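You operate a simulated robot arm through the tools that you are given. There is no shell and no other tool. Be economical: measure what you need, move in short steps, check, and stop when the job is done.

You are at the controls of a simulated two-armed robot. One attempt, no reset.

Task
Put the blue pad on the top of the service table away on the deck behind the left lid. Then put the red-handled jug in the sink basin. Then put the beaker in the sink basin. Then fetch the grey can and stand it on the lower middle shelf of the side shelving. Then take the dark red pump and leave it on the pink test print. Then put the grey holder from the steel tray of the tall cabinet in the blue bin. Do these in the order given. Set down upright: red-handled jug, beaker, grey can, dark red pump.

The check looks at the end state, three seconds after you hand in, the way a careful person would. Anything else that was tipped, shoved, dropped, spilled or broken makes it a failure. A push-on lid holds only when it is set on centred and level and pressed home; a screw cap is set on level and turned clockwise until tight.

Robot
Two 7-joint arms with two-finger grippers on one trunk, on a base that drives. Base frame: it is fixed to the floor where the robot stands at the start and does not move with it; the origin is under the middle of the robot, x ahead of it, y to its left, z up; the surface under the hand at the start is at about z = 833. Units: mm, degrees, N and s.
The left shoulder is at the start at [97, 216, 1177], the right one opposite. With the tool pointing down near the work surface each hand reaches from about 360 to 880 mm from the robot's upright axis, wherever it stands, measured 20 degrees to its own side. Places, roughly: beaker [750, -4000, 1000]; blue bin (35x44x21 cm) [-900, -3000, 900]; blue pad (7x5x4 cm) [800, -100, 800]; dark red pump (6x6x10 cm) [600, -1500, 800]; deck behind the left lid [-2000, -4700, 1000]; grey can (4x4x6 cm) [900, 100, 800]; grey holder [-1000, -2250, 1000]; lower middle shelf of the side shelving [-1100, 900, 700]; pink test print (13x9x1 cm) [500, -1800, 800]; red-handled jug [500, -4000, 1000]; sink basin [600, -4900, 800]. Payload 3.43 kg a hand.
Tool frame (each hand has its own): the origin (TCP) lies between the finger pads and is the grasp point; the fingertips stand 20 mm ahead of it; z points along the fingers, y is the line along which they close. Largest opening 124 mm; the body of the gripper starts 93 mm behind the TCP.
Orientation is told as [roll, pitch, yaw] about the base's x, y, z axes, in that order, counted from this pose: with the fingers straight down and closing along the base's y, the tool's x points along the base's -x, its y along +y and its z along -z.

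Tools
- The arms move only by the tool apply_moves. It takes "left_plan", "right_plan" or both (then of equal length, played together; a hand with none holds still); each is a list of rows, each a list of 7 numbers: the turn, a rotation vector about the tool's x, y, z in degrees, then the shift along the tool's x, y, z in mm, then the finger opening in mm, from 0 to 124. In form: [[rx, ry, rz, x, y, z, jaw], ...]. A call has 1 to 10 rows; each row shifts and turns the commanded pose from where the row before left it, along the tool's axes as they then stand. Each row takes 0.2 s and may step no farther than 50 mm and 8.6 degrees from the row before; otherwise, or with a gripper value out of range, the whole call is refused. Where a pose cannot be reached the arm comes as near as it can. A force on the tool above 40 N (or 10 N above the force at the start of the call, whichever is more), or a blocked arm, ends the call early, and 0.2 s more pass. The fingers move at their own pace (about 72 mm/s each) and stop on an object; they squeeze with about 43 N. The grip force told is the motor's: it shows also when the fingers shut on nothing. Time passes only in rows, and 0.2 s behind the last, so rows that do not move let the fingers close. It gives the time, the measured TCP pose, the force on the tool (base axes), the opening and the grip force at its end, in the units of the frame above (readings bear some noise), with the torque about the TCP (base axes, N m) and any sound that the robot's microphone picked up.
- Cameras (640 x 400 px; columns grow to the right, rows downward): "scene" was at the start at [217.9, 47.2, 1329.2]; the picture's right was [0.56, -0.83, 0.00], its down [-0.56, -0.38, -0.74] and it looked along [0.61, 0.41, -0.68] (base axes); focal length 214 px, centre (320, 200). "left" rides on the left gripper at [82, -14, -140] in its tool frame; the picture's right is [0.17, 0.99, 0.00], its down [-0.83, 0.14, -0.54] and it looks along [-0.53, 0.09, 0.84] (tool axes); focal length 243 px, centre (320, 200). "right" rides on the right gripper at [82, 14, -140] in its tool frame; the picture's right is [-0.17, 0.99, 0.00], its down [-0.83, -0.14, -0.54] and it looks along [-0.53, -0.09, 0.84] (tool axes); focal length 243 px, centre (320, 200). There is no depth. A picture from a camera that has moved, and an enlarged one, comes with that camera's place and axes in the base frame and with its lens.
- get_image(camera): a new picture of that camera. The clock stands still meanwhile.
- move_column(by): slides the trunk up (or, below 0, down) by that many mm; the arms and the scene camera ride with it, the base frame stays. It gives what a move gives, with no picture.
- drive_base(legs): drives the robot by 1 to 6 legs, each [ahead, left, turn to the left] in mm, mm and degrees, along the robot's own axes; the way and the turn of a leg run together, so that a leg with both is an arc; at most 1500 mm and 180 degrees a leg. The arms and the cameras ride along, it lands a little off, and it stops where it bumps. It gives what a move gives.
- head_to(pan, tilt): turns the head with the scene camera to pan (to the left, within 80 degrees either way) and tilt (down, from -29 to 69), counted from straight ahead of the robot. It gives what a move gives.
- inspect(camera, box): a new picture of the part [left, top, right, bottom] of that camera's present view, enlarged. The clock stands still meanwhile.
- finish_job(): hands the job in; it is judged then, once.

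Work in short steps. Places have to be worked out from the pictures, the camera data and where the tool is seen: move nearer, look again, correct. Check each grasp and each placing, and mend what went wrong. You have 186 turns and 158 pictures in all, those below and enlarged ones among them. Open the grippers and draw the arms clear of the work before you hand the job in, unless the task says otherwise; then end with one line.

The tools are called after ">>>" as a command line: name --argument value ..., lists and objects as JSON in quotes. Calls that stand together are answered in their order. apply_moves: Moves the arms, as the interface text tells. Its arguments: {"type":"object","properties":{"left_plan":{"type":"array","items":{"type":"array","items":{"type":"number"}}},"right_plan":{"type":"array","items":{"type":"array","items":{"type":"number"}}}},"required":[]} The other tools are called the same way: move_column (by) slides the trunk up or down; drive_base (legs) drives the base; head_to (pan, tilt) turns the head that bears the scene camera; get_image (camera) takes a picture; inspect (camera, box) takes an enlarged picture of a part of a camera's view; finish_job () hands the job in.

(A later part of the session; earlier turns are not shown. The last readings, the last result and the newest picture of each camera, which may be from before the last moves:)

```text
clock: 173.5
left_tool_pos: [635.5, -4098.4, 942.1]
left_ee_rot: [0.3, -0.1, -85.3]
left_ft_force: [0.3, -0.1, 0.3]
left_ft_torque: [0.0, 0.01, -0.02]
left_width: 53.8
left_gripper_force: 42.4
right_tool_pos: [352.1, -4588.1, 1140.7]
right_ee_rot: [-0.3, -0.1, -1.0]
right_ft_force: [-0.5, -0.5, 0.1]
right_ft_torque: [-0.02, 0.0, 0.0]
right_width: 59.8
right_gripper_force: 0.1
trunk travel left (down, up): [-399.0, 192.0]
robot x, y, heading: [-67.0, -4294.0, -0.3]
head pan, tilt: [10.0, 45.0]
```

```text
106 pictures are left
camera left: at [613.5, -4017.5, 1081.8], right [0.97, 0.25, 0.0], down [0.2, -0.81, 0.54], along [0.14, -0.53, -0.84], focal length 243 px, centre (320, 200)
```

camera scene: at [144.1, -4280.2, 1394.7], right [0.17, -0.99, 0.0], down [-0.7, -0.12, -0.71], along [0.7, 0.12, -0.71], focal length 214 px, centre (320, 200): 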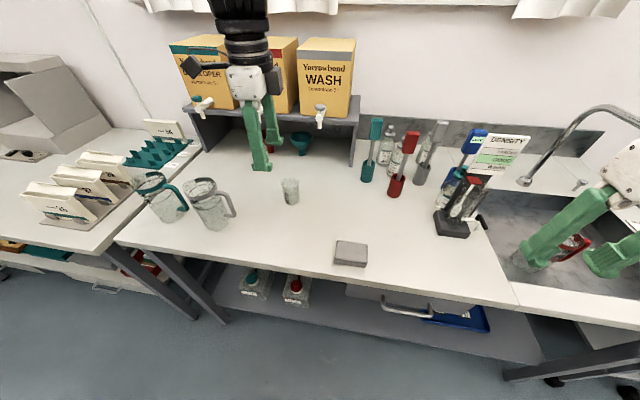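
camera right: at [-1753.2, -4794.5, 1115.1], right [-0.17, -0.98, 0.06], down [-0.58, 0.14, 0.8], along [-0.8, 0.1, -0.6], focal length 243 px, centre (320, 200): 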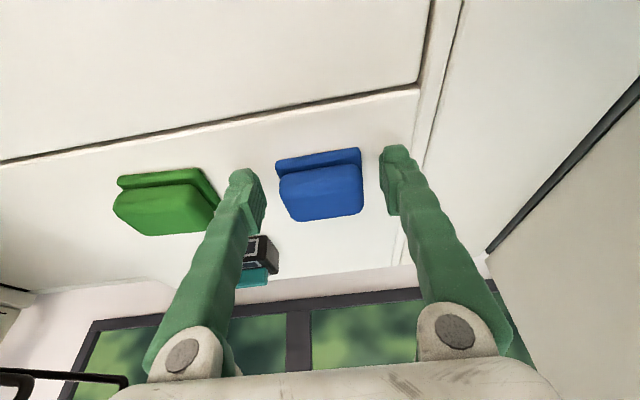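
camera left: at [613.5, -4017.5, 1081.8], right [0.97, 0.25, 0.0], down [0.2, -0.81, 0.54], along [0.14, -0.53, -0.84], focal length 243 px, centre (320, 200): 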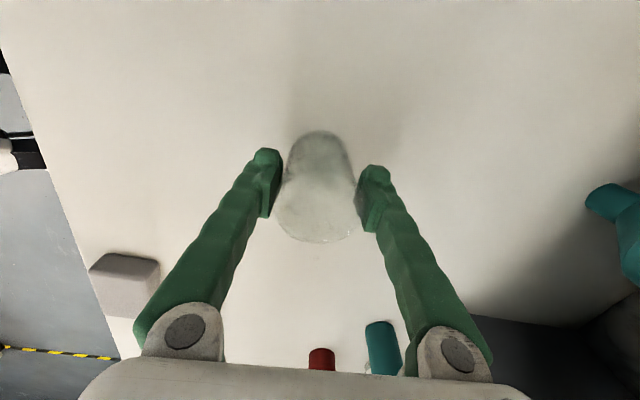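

Gripped at 53.8. I lift, draw back and drive to the sink.

>>> apply_moves --left_plan '[[0, 0, 0, 0, 0, -25, 35], [0, 0, 0, 0, 0, -45, 35], [0, 0, 0, 0, 0, -45, 35], [0, 0, 0, 0, 0, -45, 35], [0, 0, 0, 0, -20, -42, 35], [0, 0, 0, 0, -45, -10, 35], [0, 0, 0, 0, -48, 0, 35], [0, 0, 0, 0, -48, 0, 35], [0, 0, 0, 0, -28, 0, 35]]'

>>> drive_base --legs '[[-70, 0, 0], [0, -860, 0.4]]'

>>> get_image --camera "scene"

>>> get_image --camera "left"

```text
clock: 175.5
left_tool_pos: [444.9, -4115.6, 1153.0]
left_ee_rot: [0.3, -0.3, -85.2]
left_ft_force: [0.1, -0.8, -0.8]
left_ft_torque: [-0.02, -0.02, -0.01]
left_width: 53.5
left_gripper_force: 43.2
right_tool_pos: [352.4, -4588.6, 1140.1]
right_ee_rot: [-0.3, 0.0, -1.1]
right_ft_force: [0.0, 0.6, -0.2]
right_ft_torque: [-0.02, 0.02, -0.02]
right_width: 60.0
right_gripper_force: 0.0
trunk travel left (down, up): [-399.0, 192.0]
robot x, y, heading: [-64.0, -4292.9, -0.2]
head pan, tilt: [10.0, 45.0]
```

```text
clock: 188.1
left_tool_pos: [373.8, -4976.4, 1154.0]
left_ee_rot: [0.3, -0.2, -85.0]
left_ft_force: [-0.1, 0.2, -0.9]
left_ft_torque: [0.0, 0.03, -0.03]
left_width: 53.3
left_gripper_force: 42.7
right_tool_pos: [281.9, -5449.6, 1139.1]
right_ee_rot: [-0.2, -0.1, -0.9]
right_ft_force: [0.1, 0.6, 1.3]
right_ft_torque: [0.01, 0.0, 0.0]
right_width: 59.8
right_gripper_force: 0.1
trunk travel left (down, up): [-399.0, 192.0]
robot x, y, heading: [-142.1, -5158.3, -0.1]
head pan, tilt: [10.0, 45.0]
```

```text
105 pictures are left
camera scene: at [73.0, -5142.7, 1394.5], right [0.17, -0.98, 0.0], down [-0.7, -0.12, -0.71], along [0.7, 0.12, -0.71], focal length 214 px, centre (320, 200)
```

scene: 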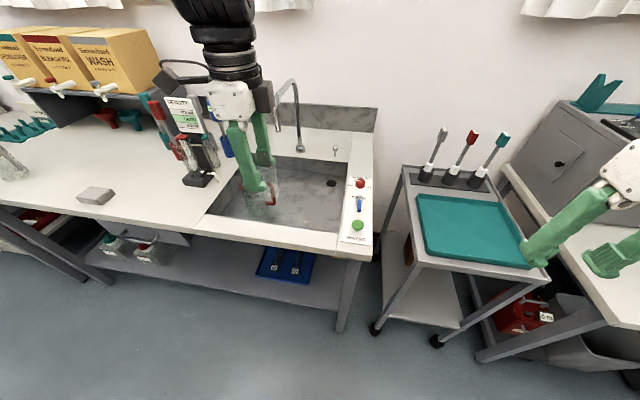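

```text
104 pictures are left
camera left: at [351.6, -4895.5, 1293.5], right [0.97, 0.25, 0.0], down [0.21, -0.81, 0.54], along [0.14, -0.53, -0.84], focal length 243 px, centre (320, 200)
```

left: 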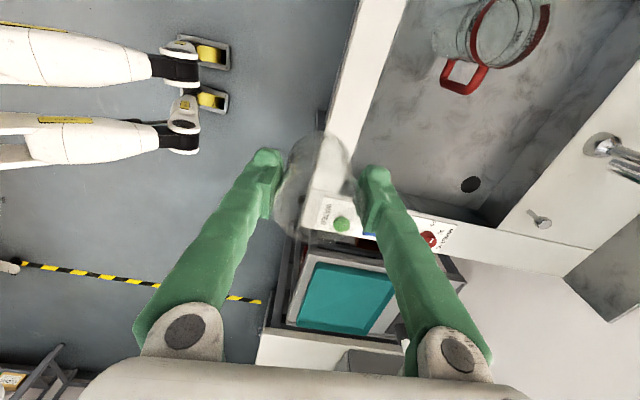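

Over to [560, -4985] and down in the free part of the basin.

>>> apply_moves --left_plan '[[0, 0, 0, -6, 46, 0, 35], [0, 0, 0, -6, 46, 0, 35], [0, 0, 0, -6, 46, 0, 35], [0, 0, 0, -6, 46, 0, 35], [0, 0, 0, 0, 0, 48, 35], [0, 0, 0, 0, 0, 48, 35], [0, 0, 0, 0, 0, 48, 35], [0, 0, 0, 0, 0, 48, 35], [0, 0, 0, 0, 0, 48, 35], [0, 0, 0, 0, 0, 20, 35]]'

>>> inspect --camera "scene" --box '[190, 120, 390, 260]'

```text
clock: 190.2
left_tool_pos: [559.5, -4985.7, 892.8]
left_ee_rot: [0.3, -0.3, -84.8]
left_ft_force: [-0.1, -0.1, -0.2]
left_ft_torque: [0.0, 0.02, 0.03]
left_width: 52.7
left_gripper_force: 43.0
right_tool_pos: [282.2, -5449.5, 1139.1]
right_ee_rot: [-0.3, 0.1, -0.8]
right_ft_force: [0.2, 0.6, 0.8]
right_ft_torque: [-0.02, -0.01, -0.01]
right_width: 59.7
right_gripper_force: 0.1
trunk travel left (down, up): [-399.0, 192.0]
robot x, y, heading: [-137.7, -5157.2, 0.2]
head pan, tilt: [10.0, 45.0]
```

```text
2.86 times, centred on (290, 190) of scene
camera zoom: at [73.1, -5143.0, 1394.5], right [0.17, -0.98, 0.0], down [-0.7, -0.12, -0.71], along [0.7, 0.12, -0.71], focal length 613 px, centre (406, 229)
```

zoom: 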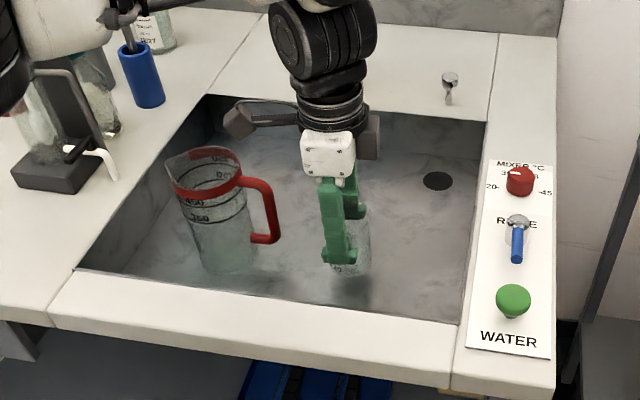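

Clear of the jug. I lower the last 20 mm gently.

>>> apply_moves --left_plan '[[0, 0, 0, 0, 0, 5, 35], [0, 0, 0, 0, 0, 5, 35], [0, 0, 0, 0, 0, 4, 35], [0, 0, 0, 0, 0, 3, 35], [0, 0, 0, 0, 0, 2, 35], [0, 0, 0, 0, 0, 2, 35], [0, 0, 0, 0, 0, 2, 35], [0, 0, 0, 0, 0, 2, 35], [0, 0, 0, 0, 0, 2, 35]]'

```text
clock: 192.2
left_tool_pos: [559.0, -4985.7, 870.2]
left_ee_rot: [0.7, -0.3, -84.8]
left_ft_force: [0.2, 2.2, 29.4]
left_ft_torque: [0.07, 0.13, 0.05]
left_width: 52.8
left_gripper_force: 43.2
right_tool_pos: [278.8, -5450.1, 1139.8]
right_ee_rot: [-0.3, -0.2, -0.8]
right_ft_force: [-0.2, 0.2, 0.9]
right_ft_torque: [0.04, 0.0, 0.05]
right_width: 60.1
right_gripper_force: 0.0
trunk travel left (down, up): [-399.0, 192.0]
robot x, y, heading: [-140.6, -5155.0, 0.1]
head pan, tilt: [10.0, 45.0]
```

Seated at z≈870 as expected. I relieve, open, rise clear and check.

>>> apply_moves --left_plan '[[0, 0, 0, 0, 0, -3, 35], [0, 0, 0, 0, 0, 0, 65], [0, 0, 0, 0, 0, 0, 90], [0, 0, 0, 0, 0, 0, 90], [0, 0, 0, 0, 0, -45, 90], [0, 0, 0, 0, 0, -48, 90], [0, 0, 0, 0, 0, -48, 90], [0, 0, 0, 0, 0, -48, 90], [0, 0, 0, 0, 0, -48, 90], [0, 0, 0, 0, -20, -40, 90]]'

>>> inspect --camera "scene" --box '[190, 120, 390, 260]'

```text
clock: 194.4
left_tool_pos: [534.8, -4988.0, 1146.8]
left_ee_rot: [0.3, -0.2, -84.9]
left_ft_force: [0.5, -1.0, -0.4]
left_ft_torque: [0.02, -0.05, 0.02]
left_width: 90.0
left_gripper_force: 0.0
right_tool_pos: [279.4, -5449.0, 1140.2]
right_ee_rot: [-0.3, -0.1, -0.8]
right_ft_force: [-0.5, 0.3, -0.4]
right_ft_torque: [0.01, -0.02, -0.03]
right_width: 60.1
right_gripper_force: 0.1
trunk travel left (down, up): [-399.0, 192.0]
robot x, y, heading: [-134.2, -5158.1, 0.2]
head pan, tilt: [10.0, 45.0]
```

```text
2.86 times, centred on (290, 190) of scene
camera zoom: at [70.9, -5142.5, 1394.8], right [0.17, -0.98, 0.0], down [-0.7, -0.12, -0.71], along [0.7, 0.12, -0.71], focal length 613 px, centre (406, 229)
```

zoom: 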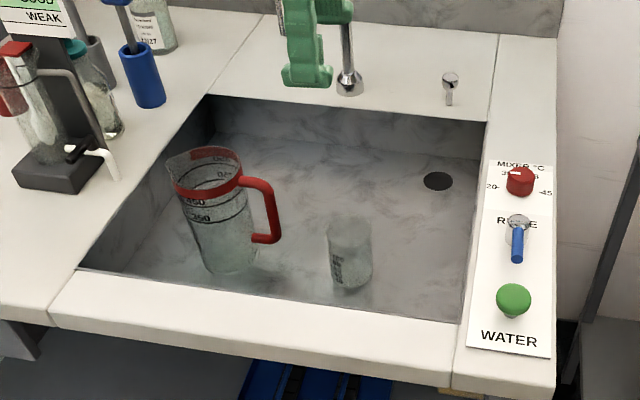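

Both stand upright in the basin. Now back to the first table for the grey can: retract the left hand, turn to face +y, and drive up the aisle.

>>> apply_moves --left_plan '[[0, 0, -8.5, 0, -45, 0, 60], [0, 0, -8.5, 6, -45, 0, 60], [0, 0, -8.5, 10, -30, 0, 60], [0, 0, -8.5, 0, 0, 0, 60], [0, 0, -8.5, 0, 0, 0, 60], [0, 0, -8.5, 0, 0, 0, 60], [0, 0, -8.5, 0, 0, 0, 60], [0, 0, -8.5, 0, 0, 0, 60], [0, 0, -8.5, 0, 0, 0, 60], [0, 0, -8.5, 0, 0, 0, 60]]'

>>> drive_base --legs '[[-30, 0, 0], [0, 0, 90], [1500, 0, 0], [1500, 0, 0], [1500, 0, 0]]'

>>> head_to --pan 20 --tilt 20

>>> get_image --camera "scene"

```text
clock: 196.7
left_tool_pos: [417.9, -4998.6, 1145.1]
left_ee_rot: [-0.3, -0.3, 0.1]
left_ft_force: [0.3, 0.0, -0.6]
left_ft_torque: [-0.02, -0.01, -0.03]
left_width: 59.9
left_gripper_force: 0.1
right_tool_pos: [282.9, -5448.6, 1139.2]
right_ee_rot: [-0.2, 0.0, -0.9]
right_ft_force: [-0.7, 0.2, -1.1]
right_ft_torque: [-0.01, 0.03, 0.02]
right_width: 60.0
right_gripper_force: 0.0
trunk travel left (down, up): [-399.0, 192.0]
robot x, y, heading: [-137.6, -5160.2, 0.0]
head pan, tilt: [10.0, 45.0]
```

```text
clock: 229.7
left_tool_pos: [-180.7, -22.2, 1147.4]
left_ee_rot: [-0.2, -0.3, 88.3]
left_ft_force: [-0.6, -0.1, -0.8]
left_ft_torque: [-0.01, 0.02, 0.0]
left_width: 59.8
left_gripper_force: 0.1
right_tool_pos: [266.0, -172.8, 1138.9]
right_ee_rot: [-0.3, -0.1, 87.4]
right_ft_force: [-0.2, -0.5, -0.1]
right_ft_torque: [0.0, 0.02, 0.02]
right_width: 60.3
right_gripper_force: 0.2
trunk travel left (down, up): [-399.0, 192.0]
robot x, y, heading: [-38.0, -583.5, 88.1]
head pan, tilt: [10.0, 45.0]
```

```text
clock: 230.6
left_tool_pos: [-181.0, -21.4, 1146.4]
left_ee_rot: [-0.2, -0.3, 88.2]
left_ft_force: [-0.4, -0.4, 0.1]
left_ft_torque: [0.02, 0.03, 0.02]
left_width: 59.9
left_gripper_force: 0.1
right_tool_pos: [266.7, -171.8, 1140.0]
right_ee_rot: [-0.3, -0.1, 87.4]
right_ft_force: [0.1, -0.1, 0.1]
right_ft_torque: [-0.02, 0.01, -0.01]
right_width: 60.1
right_gripper_force: 0.0
trunk travel left (down, up): [-399.0, 192.0]
robot x, y, heading: [-35.2, -584.9, 87.9]
head pan, tilt: [20.0, 20.0]
```

```text
101 pictures are left
camera scene: at [-63.9, -361.3, 1433.1], right [0.95, 0.31, 0.0], down [0.11, -0.33, -0.94], along [-0.29, 0.89, -0.34], focal length 214 px, centre (320, 200)
```

scene: 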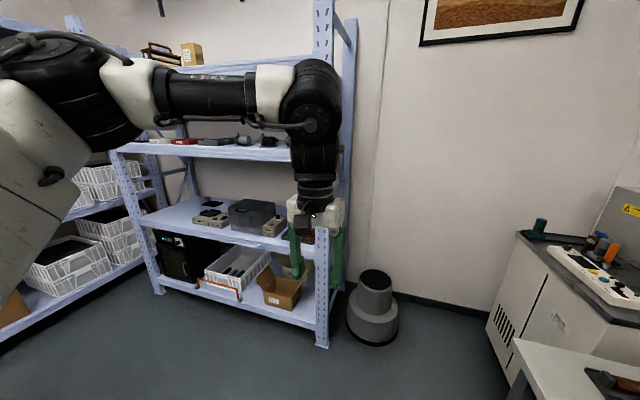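

The side shelving fronts at y≈625, x -1900..-366, with the lower middle shelf near z≈790 and about 500 mm of free height. Now to the can: drive to face the table.

>>> drive_base --legs '[[450, 0, 0], [0, 0, -88], [100, 0, 0]]'

>>> head_to --pan 10 --tilt 40

>>> get_image --camera "scene"

>>> get_image --camera "left"

```text
clock: 239.8
left_tool_pos: [633.7, 11.6, 1147.0]
left_ee_rot: [-0.2, -0.4, -0.1]
left_ft_force: [-0.3, 1.0, 0.5]
left_ft_torque: [0.0, -0.02, 0.0]
left_width: 59.8
left_gripper_force: 0.1
right_tool_pos: [496.6, -440.9, 1141.0]
right_ee_rot: [-0.3, -0.1, -1.0]
right_ft_force: [0.4, 0.5, -0.3]
right_ft_torque: [0.02, -0.02, -0.03]
right_width: 60.1
right_gripper_force: 0.1
trunk travel left (down, up): [-399.0, 192.0]
robot x, y, heading: [74.8, -150.1, -0.3]
head pan, tilt: [20.0, 20.0]
```

```text
clock: 240.6
left_tool_pos: [636.4, 10.9, 1146.1]
left_ee_rot: [-0.2, -0.3, -0.1]
left_ft_force: [0.6, -0.2, 0.4]
left_ft_torque: [-0.01, 0.03, -0.01]
left_width: 59.8
left_gripper_force: 0.0
right_tool_pos: [498.0, -441.8, 1139.9]
right_ee_rot: [-0.3, -0.1, -1.1]
right_ft_force: [-0.1, -0.8, 1.0]
right_ft_torque: [0.01, -0.01, 0.05]
right_width: 60.2
right_gripper_force: 0.0
trunk travel left (down, up): [-399.0, 192.0]
robot x, y, heading: [80.9, -147.9, 0.1]
head pan, tilt: [10.0, 40.0]
```

```text
100 pictures are left
camera scene: at [294.1, -133.9, 1401.8], right [0.17, -0.99, 0.0], down [-0.63, -0.11, -0.77], along [0.76, 0.13, -0.64], focal length 214 px, centre (320, 200)
```

scene: 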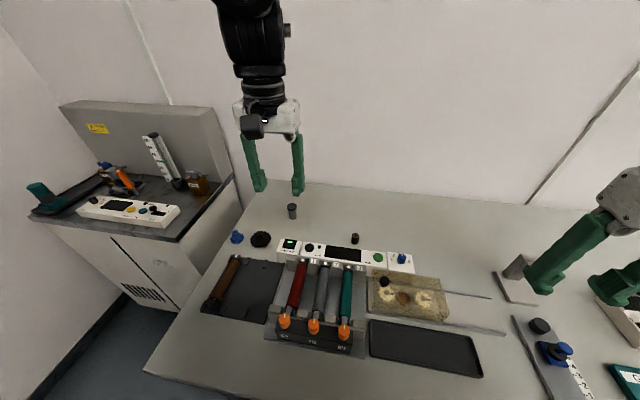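

```text
99 pictures are left
camera left: at [552.7, -2.9, 1286.6], right [-0.16, 0.99, 0.0], down [0.83, 0.14, 0.54], along [0.54, 0.08, -0.84], focal length 243 px, centre (320, 200)
```

left: 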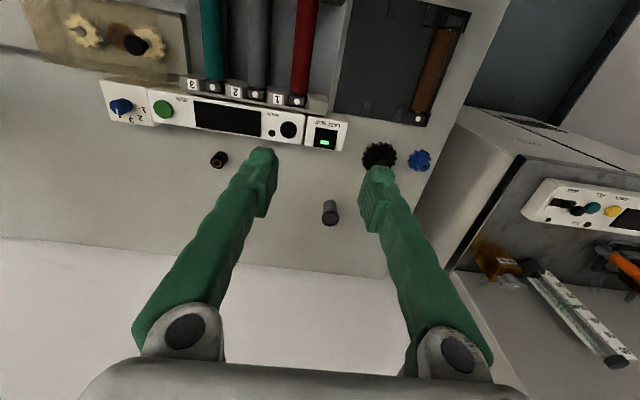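

Both views agree: can at about [851, 65]. I tilt the left hand 45° forward (also suits the shelf), and stop 100 mm short of it along the tool axis.

>>> apply_moves --left_plan '[[0, -7.5, 0, 0, 0, 0, 80], [0, -7.5, 0, 0, 0, 0, 80], [0, -7.5, 0, 0, 0, 0, 80], [0, -7.5, 0, 0, 0, 0, 80], [0, -7.5, 0, 0, 0, 0, 80], [0, -7.5, 0, 0, 0, 0, 80], [0, 0, 0, 0, 0, 0, 80]]'

>>> apply_moves --left_plan '[[0, 0, 0, 7.7, 9, 41.7, 80], [0, 0, 0, 7.7, 9, 41.7, 80], [0, 0, 0, 7.7, 9, 41.7, 80], [0, 0, 0, 7.7, 9, 41.7, 80], [0, 0, 0, 7.7, 9, 41.7, 80], [0, 0, 0, 7.7, 9, 41.7, 80], [0, 0, 0, 0, 0, 0, 80]]'

>>> get_image --camera "left"

```text
clock: 242.2
left_tool_pos: [695.8, 103.7, 1206.1]
left_ee_rot: [-0.3, -45.3, -0.4]
left_ft_force: [1.3, 0.1, 0.4]
left_ft_torque: [-0.01, 0.01, -0.01]
left_width: 79.6
left_gripper_force: 0.1
left hand out of reach, approached as far as the arm can: row 2, 3, 4, 5, 6
right_tool_pos: [497.5, -442.2, 1138.8]
right_ee_rot: [-0.3, -0.1, -1.0]
right_ft_force: [-0.1, -0.9, -0.4]
right_ft_torque: [0.0, -0.03, 0.01]
right_width: 60.0
right_gripper_force: 0.0
trunk travel left (down, up): [-399.0, 192.0]
robot x, y, heading: [74.6, -147.7, -0.5]
head pan, tilt: [10.0, 40.0]
```

```text
clock: 243.8
left_tool_pos: [841.3, 158.4, 997.8]
left_ee_rot: [-0.3, -45.3, 0.0]
left_ft_force: [0.4, -0.7, 0.3]
left_ft_torque: [-0.01, 0.0, 0.0]
left_width: 79.9
left_gripper_force: 0.0
right_tool_pos: [496.9, -442.2, 1139.9]
right_ee_rot: [-0.3, -0.1, -1.0]
right_ft_force: [-0.7, 0.0, -0.1]
right_ft_torque: [0.01, 0.01, 0.0]
right_width: 60.0
right_gripper_force: 0.1
trunk travel left (down, up): [-399.0, 192.0]
robot x, y, heading: [79.5, -150.7, -0.1]
head pan, tilt: [10.0, 40.0]
```

```text
98 pictures are left
camera left: at [683.9, 145.4, 1038.0], right [-0.11, 0.99, -0.12], down [0.2, 0.14, 0.97], along [0.97, 0.09, -0.21], focal length 243 px, centre (320, 200)
```

left: 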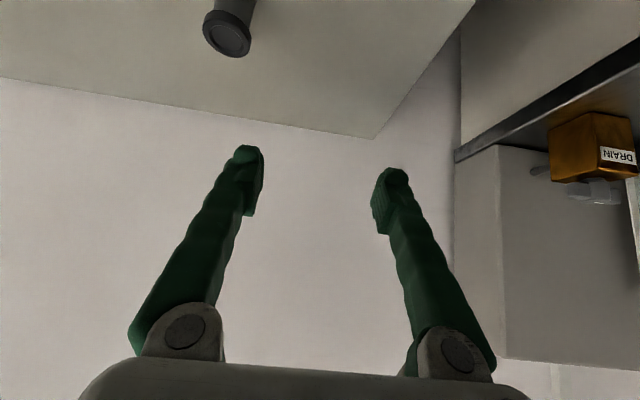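

The tilt drifted the hand sideways near its inner limit. I correct to the pre-grasp point.

>>> apply_moves --left_plan '[[0, 0, 0, 29, -31, -5, 80], [0, 0, 0, 29, -31, -5, 80], [0, 0, 0, 29, -31, -5, 80], [0, 0, 0, 0, 0, 0, 80]]'

>>> get_image --camera "left"

>>> inspect --camera "scene" --box '[200, 130, 400, 270]'

```text
clock: 244.8
left_tool_pos: [771.0, 65.1, 946.6]
left_ee_rot: [-0.2, -45.3, 0.1]
left_ft_force: [0.2, 0.3, 0.6]
left_ft_torque: [0.03, -0.01, 0.01]
left_width: 80.1
left_gripper_force: 0.1
right_tool_pos: [497.7, -441.5, 1139.8]
right_ee_rot: [-0.4, -0.1, -1.0]
right_ft_force: [0.7, -0.6, -1.4]
right_ft_torque: [0.02, 0.0, 0.01]
right_width: 60.0
right_gripper_force: 0.0
trunk travel left (down, up): [-399.0, 192.0]
robot x, y, heading: [79.7, -149.1, -0.2]
head pan, tilt: [10.0, 40.0]
```

```text
97 pictures are left
camera left: at [613.8, 51.7, 987.3], right [-0.11, 0.99, -0.12], down [0.2, 0.14, 0.97], along [0.97, 0.09, -0.21], focal length 243 px, centre (320, 200)
```

left: 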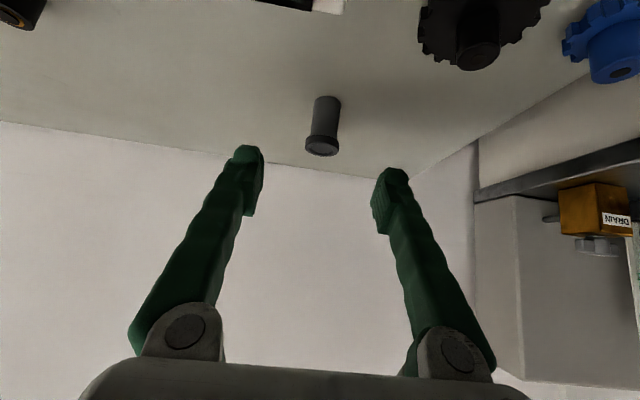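

```text
2.86 times, centred on (300, 200) of scene
camera zoom: at [293.8, -133.3, 1401.7], right [0.17, -0.99, 0.0], down [-0.63, -0.11, -0.77], along [0.75, 0.13, -0.64], focal length 613 px, centre (377, 200)
```

zoom: 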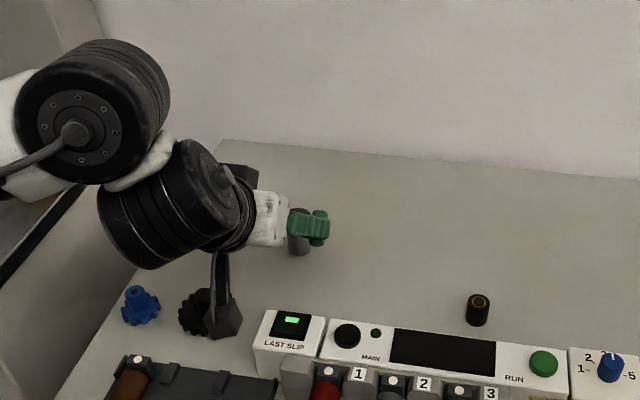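

Aligned with the can. I advance along the tool axis and close.

>>> apply_moves --left_plan '[[0, 0, 0, 0, 0.5, 40, 80], [0, 0, 0, 0, 0.5, 40, 80], [0, 0, 0, 0, 0, 32, 80], [0, 0, 0, 0, 0, 0, 40], [0, 0, 0, 0, 0, 0, 22], [0, 0, 0, 0, 0, 0, 22], [0, 0, 0, 0, 0, 0, 22]]'

>>> get_image --camera "left"

```text
clock: 246.4
left_tool_pos: [850.2, 63.8, 868.9]
left_ee_rot: [-0.3, -45.3, 0.0]
left_ft_force: [0.5, -0.1, 0.1]
left_ft_torque: [-0.03, -0.03, 0.01]
left_width: 31.3
left_gripper_force: 42.5
right_tool_pos: [497.1, -440.9, 1139.1]
right_ee_rot: [-0.3, -0.1, -1.0]
right_ft_force: [-0.5, -0.4, -0.8]
right_ft_torque: [0.01, -0.04, 0.02]
right_width: 59.8
right_gripper_force: 0.2
trunk travel left (down, up): [-399.0, 192.0]
robot x, y, heading: [79.0, -146.8, -0.2]
head pan, tilt: [10.0, 40.0]
heard: snap
```

```text
95 pictures are left
camera left: at [692.4, 50.9, 909.0], right [-0.11, 0.99, -0.12], down [0.2, 0.14, 0.97], along [0.97, 0.09, -0.21], focal length 243 px, centre (320, 200)
```

left: 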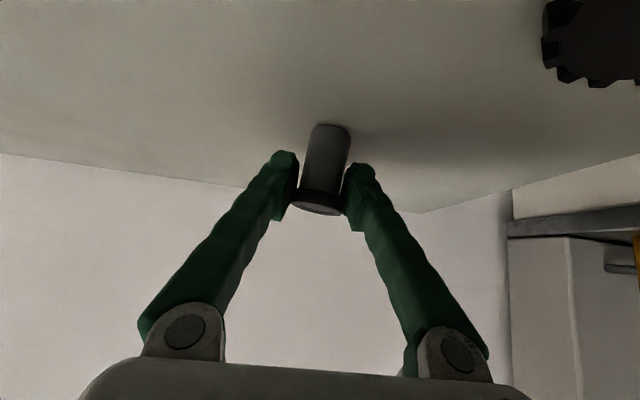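

A snap was heard, possibly the can's cap. I look closely.

>>> inspect --camera "left" --box '[260, 100, 400, 230]'

>>> inspect --camera "scene" --box '[260, 170, 340, 230]'

```text
3.08 times, centred on (330, 165) of left
camera zoom: at [692.4, 50.9, 909.0], right [-0.11, 0.99, -0.12], down [0.2, 0.14, 0.97], along [0.97, 0.09, -0.21], focal length 746 px, centre (289, 308)
```

zoom: 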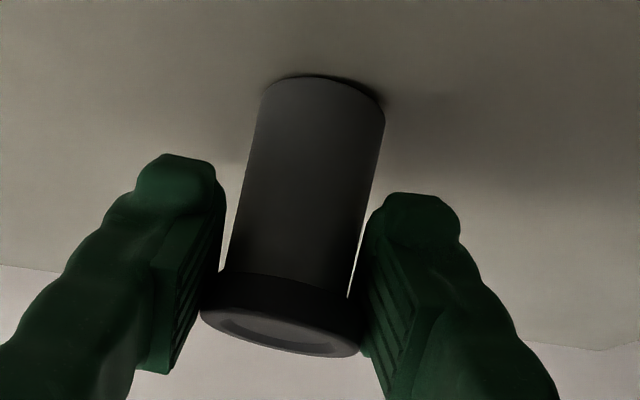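

```text
6.67 times, centred on (300, 200) of scene
camera zoom: at [293.7, -133.9, 1401.8], right [0.17, -0.99, 0.0], down [-0.63, -0.11, -0.77], along [0.75, 0.13, -0.64], focal length 1430 px, centre (453, 200)
```

zoom: 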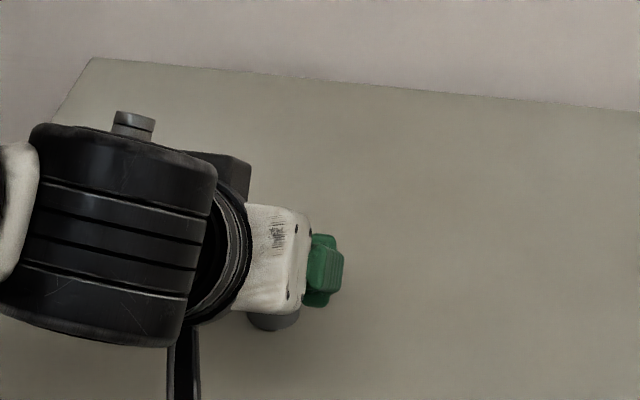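

The fingers closed on the wider cap, not the body. I lift 6 mm to learn whether the cap still holds the can.

>>> apply_moves --left_plan '[[0, 0, 0, -2.1, 0, -2.1, 22], [0, 0, 0, -2.1, 0, -2.1, 22], [0, 0, 0, 0, 0, 0, 22]]'

>>> inspect --camera "left" --box '[260, 100, 400, 230]'

```text
clock: 247.2
left_tool_pos: [848.2, 65.0, 875.2]
left_ee_rot: [-0.2, -45.3, 0.0]
left_ft_force: [0.2, 0.3, -0.1]
left_ft_torque: [0.01, -0.01, -0.02]
left_width: 31.2
left_gripper_force: 42.3
right_tool_pos: [496.9, -442.0, 1140.9]
right_ee_rot: [-0.2, -0.2, -1.0]
right_ft_force: [0.1, 0.2, -0.9]
right_ft_torque: [-0.03, 0.0, -0.02]
right_width: 60.0
right_gripper_force: 0.0
trunk travel left (down, up): [-399.0, 192.0]
robot x, y, heading: [77.3, -148.3, -0.2]
head pan, tilt: [10.0, 40.0]
```

```text
3.08 times, centred on (330, 165) of left
camera zoom: at [691.6, 50.6, 914.7], right [-0.11, 0.99, -0.12], down [0.2, 0.14, 0.97], along [0.97, 0.09, -0.21], focal length 746 px, centre (289, 308)
```

zoom: 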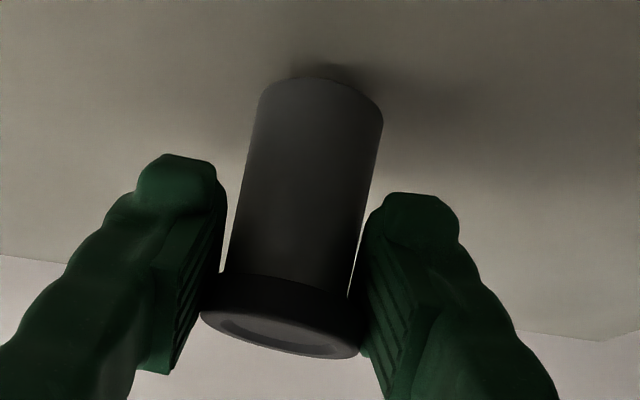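

The whole can rises with its cap, so the cap holds. As a safeguard I lower it back and press the cap straight down through the grip.

>>> apply_moves --left_plan '[[0, 0, 0, 2.1, 0, 2.1, 22], [0, 0, 0, 2.1, 0, 2.1, 22], [0, 0, 0, 1, 0, 1, 22], [0, 0, 0, 1, 0, 1, 22], [0, 0, 0, 1, 0, 1, 22], [0, 0, 0, 0, 0, 0, 22]]'

>>> inspect --camera "left" --box '[260, 100, 400, 230]'

```text
clock: 248.6
left_tool_pos: [848.8, 62.9, 865.9]
left_ee_rot: [-0.5, -45.5, 0.1]
left_ft_force: [1.3, 0.6, 12.0]
left_ft_torque: [-0.06, -0.17, 0.01]
left_width: 30.3
left_gripper_force: 43.2
right_tool_pos: [497.1, -441.7, 1140.4]
right_ee_rot: [-0.3, -0.1, -1.0]
right_ft_force: [0.4, -0.1, -0.2]
right_ft_torque: [0.02, 0.02, -0.02]
right_width: 60.0
right_gripper_force: 0.0
trunk travel left (down, up): [-399.0, 192.0]
robot x, y, heading: [74.2, -147.9, -0.6]
head pan, tilt: [10.0, 40.0]
```

```text
3.08 times, centred on (330, 165) of left
camera zoom: at [690.9, 49.1, 906.4], right [-0.11, 0.99, -0.12], down [0.2, 0.14, 0.97], along [0.97, 0.08, -0.21], focal length 746 px, centre (289, 308)
```

zoom: 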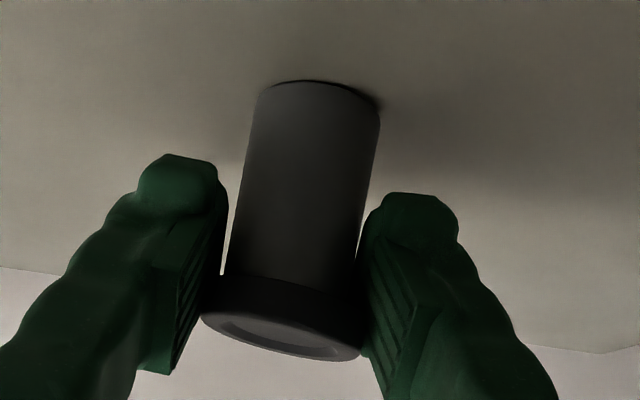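

Only 12 N so far. I press a little more.

>>> apply_moves --left_plan '[[0, 0, 0, 0.8, 0, 0.8, 22], [0, 0, 0, 0.8, 0, 0.8, 22], [0, 0, 0, 0.8, 0, 0.8, 22], [0, 0, 0, 0, 0, 0, 22]]'

```text
clock: 249.6
left_tool_pos: [849.0, 62.7, 865.8]
left_ee_rot: [-0.4, -45.7, 0.0]
left_ft_force: [3.6, -1.6, 26.9]
left_ft_torque: [-0.22, -0.24, 0.03]
left_width: 30.4
left_gripper_force: 43.5
right_tool_pos: [495.5, -443.2, 1140.5]
right_ee_rot: [-0.3, -0.2, -1.0]
right_ft_force: [-0.7, -0.1, 0.1]
right_ft_torque: [0.04, 0.0, 0.03]
right_width: 60.0
right_gripper_force: 0.1
trunk travel left (down, up): [-399.0, 192.0]
robot x, y, heading: [79.6, -154.1, -0.4]
head pan, tilt: [10.0, 40.0]
```

Solid at 27 N, no further give. I lift the can and draw back.

>>> apply_moves --left_plan '[[0, 0, 0, -10, 0, -10, 22], [0, 0, 0, -30, 0, -30, 22], [0, 0, 0, -32, 0, -32, 22], [0, 0, 0, -32, 0, -32, 22], [0, 0, 0, -32, 0, -32, 22], [0, 0, 0, 0, 5, -45, 22], [0, 0, 0, 0, 5, -45, 22], [0, 0, 0, 10, 5, -40, 22]]'

>>> get_image --camera "left"

```text
clock: 251.4
left_tool_pos: [768.5, 79.9, 1129.6]
left_ee_rot: [-0.7, -45.8, 0.4]
left_ft_force: [14.6, -8.4, -5.5]
left_ft_torque: [0.41, -0.12, 1.52]
left_width: 29.4
left_gripper_force: 42.9
left hand out of reach, approached as far as the arm can: row 8
right_tool_pos: [497.4, -441.8, 1140.7]
right_ee_rot: [-0.4, -0.1, -1.0]
right_ft_force: [0.2, 0.7, 0.1]
right_ft_torque: [-0.02, 0.02, -0.05]
right_width: 59.9
right_gripper_force: 0.0
trunk travel left (down, up): [-399.0, 192.0]
robot x, y, heading: [78.1, -148.7, -0.1]
head pan, tilt: [10.0, 40.0]
stopped in row 8 (left hand): the force on the tool passed its limit at 55 N (the readings are from after the stop); the commanded pose is now the measured one
```

```text
90 pictures are left
camera left: at [610.4, 66.2, 1167.1], right [-0.11, 0.99, -0.13], down [0.19, 0.15, 0.97], along [0.97, 0.09, -0.21], focal length 243 px, centre (320, 200)
```

left: 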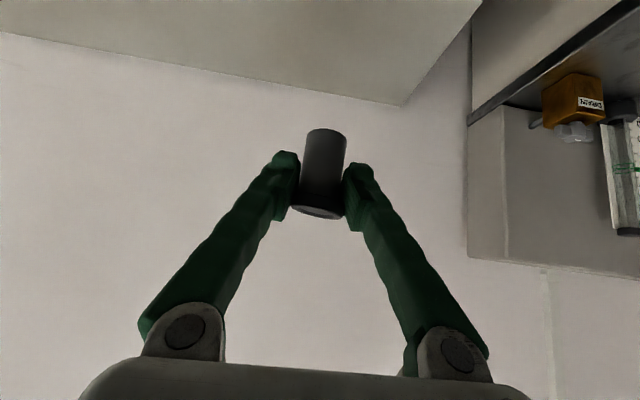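

At the fold-in limit; the can is still held well. I ease forward, back away from the table and turn to the shelving.

>>> apply_moves --left_plan '[[0, 0, 0, 0, 0, 15, 22], [0, 0, 0, 0, 0, 0, 22]]'

>>> drive_base --legs '[[-400, 0, 0], [0, -50, 0], [0, 0, 90]]'

>>> head_to --pan 5 --tilt 30

>>> get_image --camera "scene"

```text
clock: 252.0
left_tool_pos: [779.2, 78.9, 1115.6]
left_ee_rot: [-0.4, -45.7, 0.1]
left_ft_force: [0.7, 0.0, -0.1]
left_ft_torque: [-0.01, -0.03, 0.02]
left_width: 28.6
left_gripper_force: 42.5
right_tool_pos: [497.1, -442.5, 1140.3]
right_ee_rot: [-0.2, 0.0, -1.1]
right_ft_force: [-0.5, -0.6, 0.6]
right_ft_torque: [-0.01, 0.02, 0.0]
right_width: 59.7
right_gripper_force: 0.0
trunk travel left (down, up): [-399.0, 192.0]
robot x, y, heading: [77.3, -147.0, -0.4]
head pan, tilt: [10.0, 40.0]
```

```text
clock: 261.2
left_tool_pos: [-544.4, 507.7, 1115.8]
left_ee_rot: [-0.6, -45.7, 89.5]
left_ft_force: [-1.5, -0.5, -1.1]
left_ft_torque: [0.01, 0.0, -0.01]
left_width: 27.5
left_gripper_force: 43.4
right_tool_pos: [-24.8, 220.4, 1140.8]
right_ee_rot: [-0.3, -0.2, 88.3]
right_ft_force: [0.5, -0.5, 0.3]
right_ft_torque: [-0.01, -0.01, 0.02]
right_width: 59.9
right_gripper_force: 0.0
trunk travel left (down, up): [-399.0, 192.0]
robot x, y, heading: [-322.0, -194.2, 88.8]
head pan, tilt: [10.0, 40.0]
```

```text
clock: 261.9
left_tool_pos: [-542.3, 506.8, 1116.7]
left_ee_rot: [-0.6, -45.7, 89.5]
left_ft_force: [0.1, -0.2, -0.7]
left_ft_torque: [0.02, 0.02, -0.01]
left_width: 27.5
left_gripper_force: 43.2
right_tool_pos: [-25.7, 220.7, 1140.0]
right_ee_rot: [-0.3, -0.1, 88.3]
right_ft_force: [-1.4, 0.3, 0.6]
right_ft_torque: [0.04, 0.02, -0.02]
right_width: 60.2
right_gripper_force: 0.1
trunk travel left (down, up): [-399.0, 192.0]
robot x, y, heading: [-323.5, -198.1, 89.1]
head pan, tilt: [5.0, 30.0]
```

```text
89 pictures are left
camera scene: at [-329.1, 28.6, 1417.0], right [1.0, 0.07, 0.0], down [0.04, -0.5, -0.87], along [-0.06, 0.86, -0.5], focal length 214 px, centre (320, 200)
```

scene: 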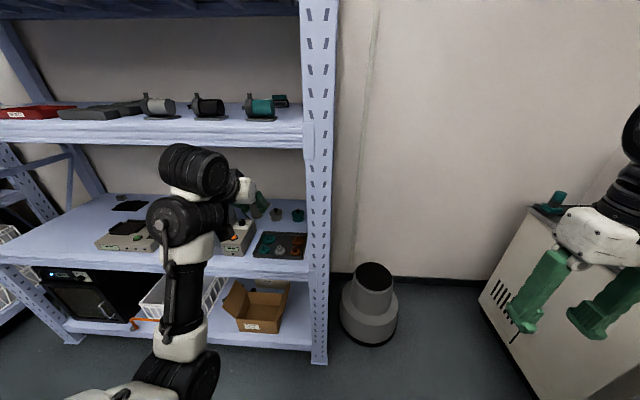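

The lower middle shelf holds similar grey and teal cans. I zoom for free room and check the held can.

>>> inspect --camera "scene" --box '[50, 120, 340, 300]'

>>> inspect --camera "left" --box '[220, 80, 420, 230]'

```text
2.21 times, centred on (195, 210) of scene
camera zoom: at [-329.1, 28.6, 1417.0], right [1.0, 0.07, 0.0], down [0.04, -0.5, -0.87], along [-0.06, 0.86, -0.5], focal length 473 px, centre (596, 178)
```

zoom: 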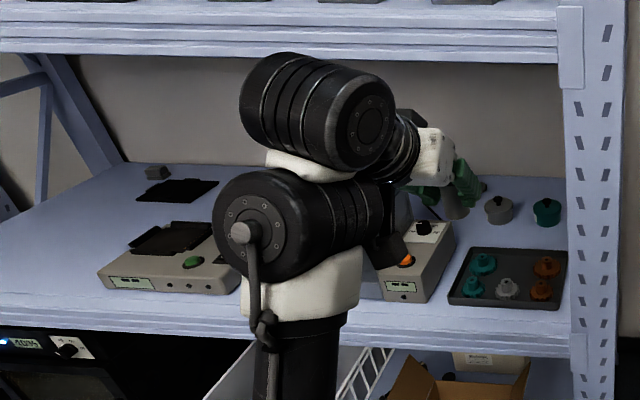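

```text
2.67 times, centred on (320, 155) of left
camera zoom: at [-532.2, 349.4, 1156.1], right [-0.99, -0.1, -0.12], down [-0.14, 0.2, 0.97], along [-0.07, 0.98, -0.21], focal length 647 px, centre (320, 320)
```

zoom: 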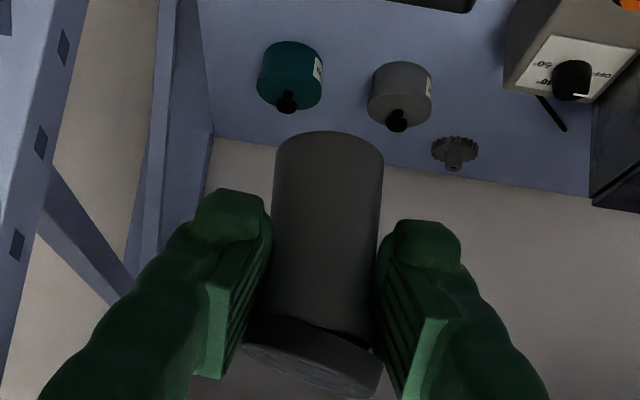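

The close view suggests the cap sits askew. I zoom more to judge its state.

>>> inspect --camera "left" --box '[275, 120, 365, 205]'

>>> inspect --camera "left" --box '[285, 180, 355, 230]'

```text
4.71 times, centred on (320, 162) of left
camera zoom: at [-532.2, 349.4, 1156.1], right [-0.99, -0.1, -0.12], down [-0.14, 0.2, 0.97], along [-0.07, 0.98, -0.21], focal length 1142 px, centre (320, 376)
```

zoom: 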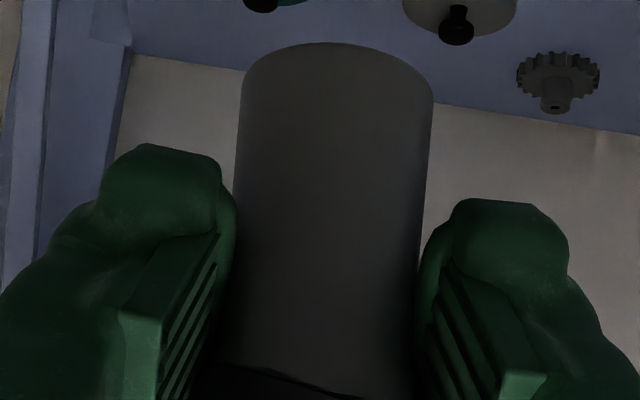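

```text
8.00 times, centred on (320, 205) of left
camera zoom: at [-532.2, 349.4, 1156.1], right [-0.99, -0.1, -0.12], down [-0.14, 0.2, 0.97], along [-0.07, 0.98, -0.21], focal length 1941 px, centre (320, 160)
```

zoom: 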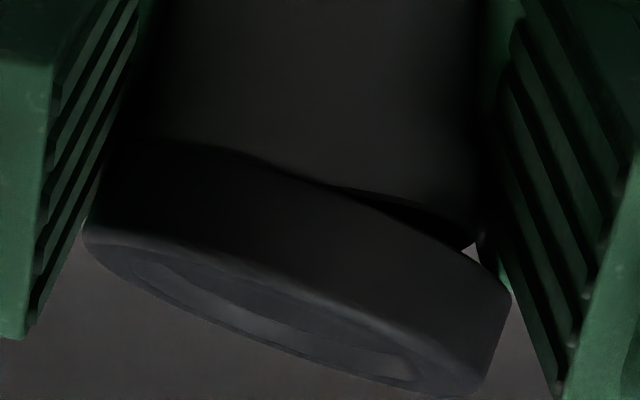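

The cap has popped half off; the fingers now hold the body. The remedy is to stand the can on the shelf, let go, and press the cap home from above. I move along to a gap on the shelf near x≈-880.

>>> drive_base --legs '[[120, 0, 1], [0, 360, 0]]'

>>> get_image --camera "left"

>>> get_image --camera "scene"

```text
clock: 268.2
left_tool_pos: [-907.6, 626.5, 1116.9]
left_ee_rot: [-0.5, -45.7, 90.1]
left_ft_force: [0.8, 0.0, 0.4]
left_ft_torque: [0.01, 0.01, -0.04]
left_width: 27.4
left_gripper_force: 42.7
right_tool_pos: [-386.7, 344.3, 1139.9]
right_ee_rot: [-0.4, -0.1, 89.0]
right_ft_force: [1.0, -0.5, 0.2]
right_ft_torque: [-0.01, -0.01, 0.02]
right_width: 60.4
right_gripper_force: 0.1
trunk travel left (down, up): [-399.0, 192.0]
robot x, y, heading: [-678.2, -73.4, 90.1]
head pan, tilt: [5.0, 30.0]
```

```text
84 pictures are left
camera left: at [-894.8, 468.5, 1156.1], right [-0.99, -0.11, -0.12], down [-0.14, 0.2, 0.97], along [-0.08, 0.97, -0.21], focal length 243 px, centre (320, 200)
```

left: 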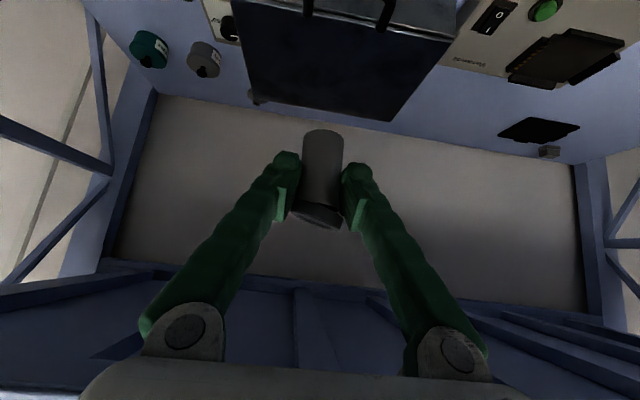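

```text
83 pictures are left
camera scene: at [-688.1, 150.0, 1417.1], right [1.0, 0.08, 0.0], down [0.04, -0.5, -0.87], along [-0.07, 0.86, -0.5], focal length 214 px, centre (320, 200)
```

scene: 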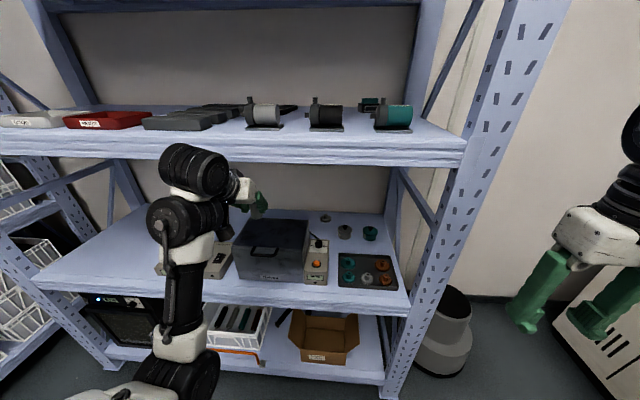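

The dark box fills this spot. The free front stretch of that shelf is further left (x≈-1400..-1800). I check the way to the left before strafing.

>>> head_to --pan 70 --tilt 35

>>> get_image --camera "scene"

```text
clock: 269.6
left_tool_pos: [-907.5, 627.7, 1116.4]
left_ee_rot: [-0.5, -45.7, 90.1]
left_ft_force: [0.6, -0.3, -1.2]
left_ft_torque: [0.01, 0.01, -0.01]
left_width: 27.2
left_gripper_force: 43.2
right_tool_pos: [-386.4, 344.4, 1139.7]
right_ee_rot: [-0.3, -0.2, 88.9]
right_ft_force: [-0.9, -0.6, -0.3]
right_ft_torque: [-0.01, -0.03, 0.0]
right_width: 60.2
right_gripper_force: 0.2
trunk travel left (down, up): [-399.0, 192.0]
robot x, y, heading: [-680.0, -76.2, 89.7]
head pan, tilt: [70.0, 35.0]
```

```text
82 pictures are left
camera scene: at [-763.3, 90.5, 1409.3], right [0.35, 0.94, 0.0], down [0.54, -0.2, -0.82], along [-0.77, 0.28, -0.57], focal length 214 px, centre (320, 200)
```

scene: 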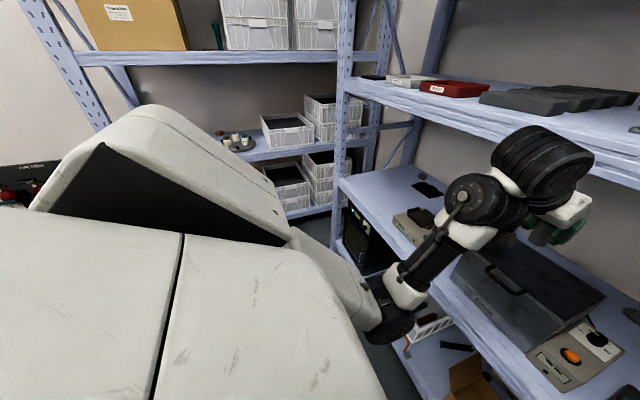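

The front of the shelf is free at x -1330..-1750. I strafe left so the can comes to about x≈-1480.

>>> drive_base --legs '[[0, 560, 0]]'

>>> get_image --camera "left"

>>> head_to --pan 25 --tilt 35

>>> get_image --camera "scene"

```text
clock: 277.6
left_tool_pos: [-1468.9, 635.4, 1116.5]
left_ee_rot: [-0.5, -45.7, 89.6]
left_ft_force: [-0.5, 0.3, 0.4]
left_ft_torque: [0.01, 0.02, 0.0]
left_width: 27.0
left_gripper_force: 43.0
right_tool_pos: [-950.3, 347.1, 1139.8]
right_ee_rot: [-0.4, -0.1, 88.3]
right_ft_force: [-0.2, 0.1, 0.0]
right_ft_torque: [-0.01, -0.01, -0.01]
right_width: 60.0
right_gripper_force: 0.0
trunk travel left (down, up): [-399.0, 192.0]
robot x, y, heading: [-1245.1, -67.1, 89.5]
head pan, tilt: [70.0, 35.0]
```

```text
81 pictures are left
camera left: at [-1457.2, 476.2, 1156.1], right [-0.99, -0.1, -0.12], down [-0.14, 0.2, 0.97], along [-0.07, 0.98, -0.21], focal length 243 px, centre (320, 200)
```

left: 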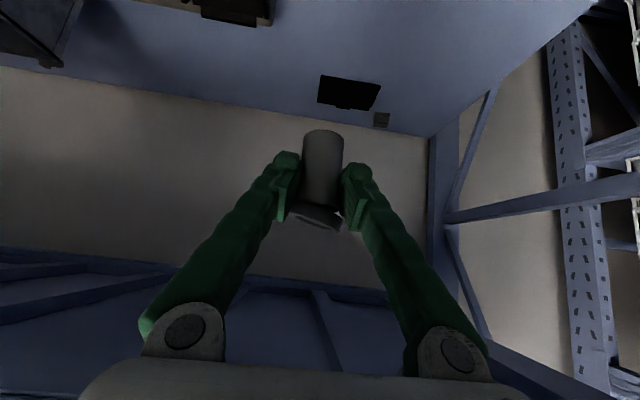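

```text
clock: 278.7
left_tool_pos: [-1468.7, 634.0, 1115.7]
left_ee_rot: [-0.5, -45.7, 89.7]
left_ft_force: [-0.1, 0.5, -0.6]
left_ft_torque: [-0.05, -0.03, -0.02]
left_width: 26.9
left_gripper_force: 42.8
right_tool_pos: [-950.0, 348.2, 1139.5]
right_ee_rot: [-0.3, -0.1, 88.5]
right_ft_force: [-0.2, 0.0, -0.2]
right_ft_torque: [-0.02, 0.0, 0.02]
right_width: 59.9
right_gripper_force: 0.1
trunk travel left (down, up): [-399.0, 192.0]
robot x, y, heading: [-1247.1, -67.1, 89.1]
head pan, tilt: [25.0, 35.0]
```

```text
80 pictures are left
camera scene: at [-1283.2, 145.9, 1409.3], right [0.91, 0.41, 0.0], down [0.24, -0.52, -0.82], along [-0.34, 0.75, -0.57], focal length 214 px, centre (320, 200)
```

scene: 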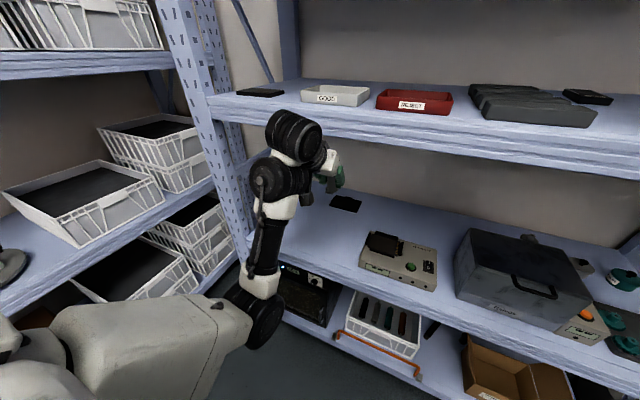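

Free area ahead. I move the can inward 55 mm and down to z≈895.

>>> apply_moves --left_plan '[[0, 0, 0, 19.5, 0, 32.4, 22], [0, 0, 0, 19.5, 0, 32.4, 22], [0, 0, 0, 19.5, 0, 32.4, 22], [0, 0, 0, 19.5, 0, 32.4, 22], [0, 0, 0, 19.5, 0, 32.4, 22], [0, 0, 0, 19.5, 0, 32.4, 22], [0, 0, 0, 0, 0, 0, 22]]'

>>> get_image --camera "left"

>>> get_image --camera "scene"

```text
clock: 280.3
left_tool_pos: [-1465.8, 691.4, 898.1]
left_ee_rot: [-0.6, -45.7, 89.7]
left_ft_force: [-1.2, 0.0, 0.3]
left_ft_torque: [-0.01, 0.0, -0.02]
left_width: 26.7
left_gripper_force: 42.6
right_tool_pos: [-949.8, 349.5, 1140.3]
right_ee_rot: [-0.3, 0.0, 88.4]
right_ft_force: [0.3, 0.1, 0.1]
right_ft_torque: [0.01, 0.0, -0.01]
right_width: 60.1
right_gripper_force: 0.1
trunk travel left (down, up): [-399.0, 192.0]
robot x, y, heading: [-1249.5, -67.8, 89.1]
head pan, tilt: [25.0, 35.0]
```

```text
79 pictures are left
camera left: at [-1454.5, 532.9, 936.8], right [-0.99, -0.1, -0.12], down [-0.14, 0.2, 0.97], along [-0.07, 0.98, -0.21], focal length 243 px, centre (320, 200)
```

left: 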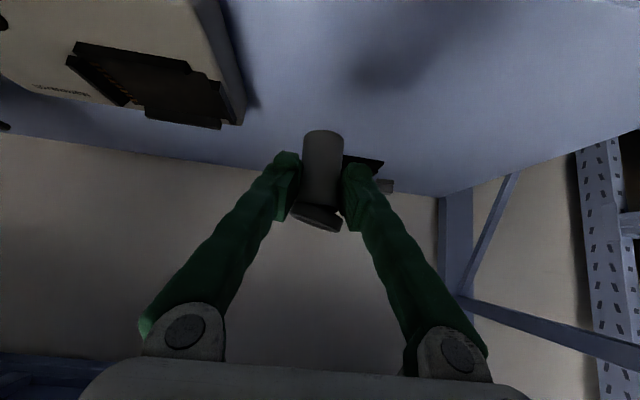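

```text
78 pictures are left
camera scene: at [-1283.0, 145.7, 1409.4], right [0.91, 0.41, 0.0], down [0.23, -0.52, -0.82], along [-0.34, 0.75, -0.57], focal length 214 px, centre (320, 200)
```

scene: 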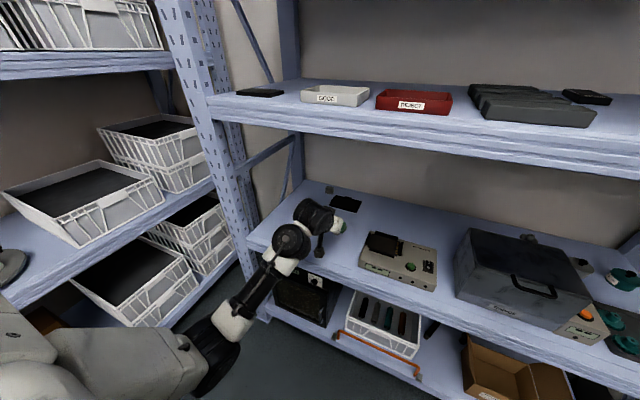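

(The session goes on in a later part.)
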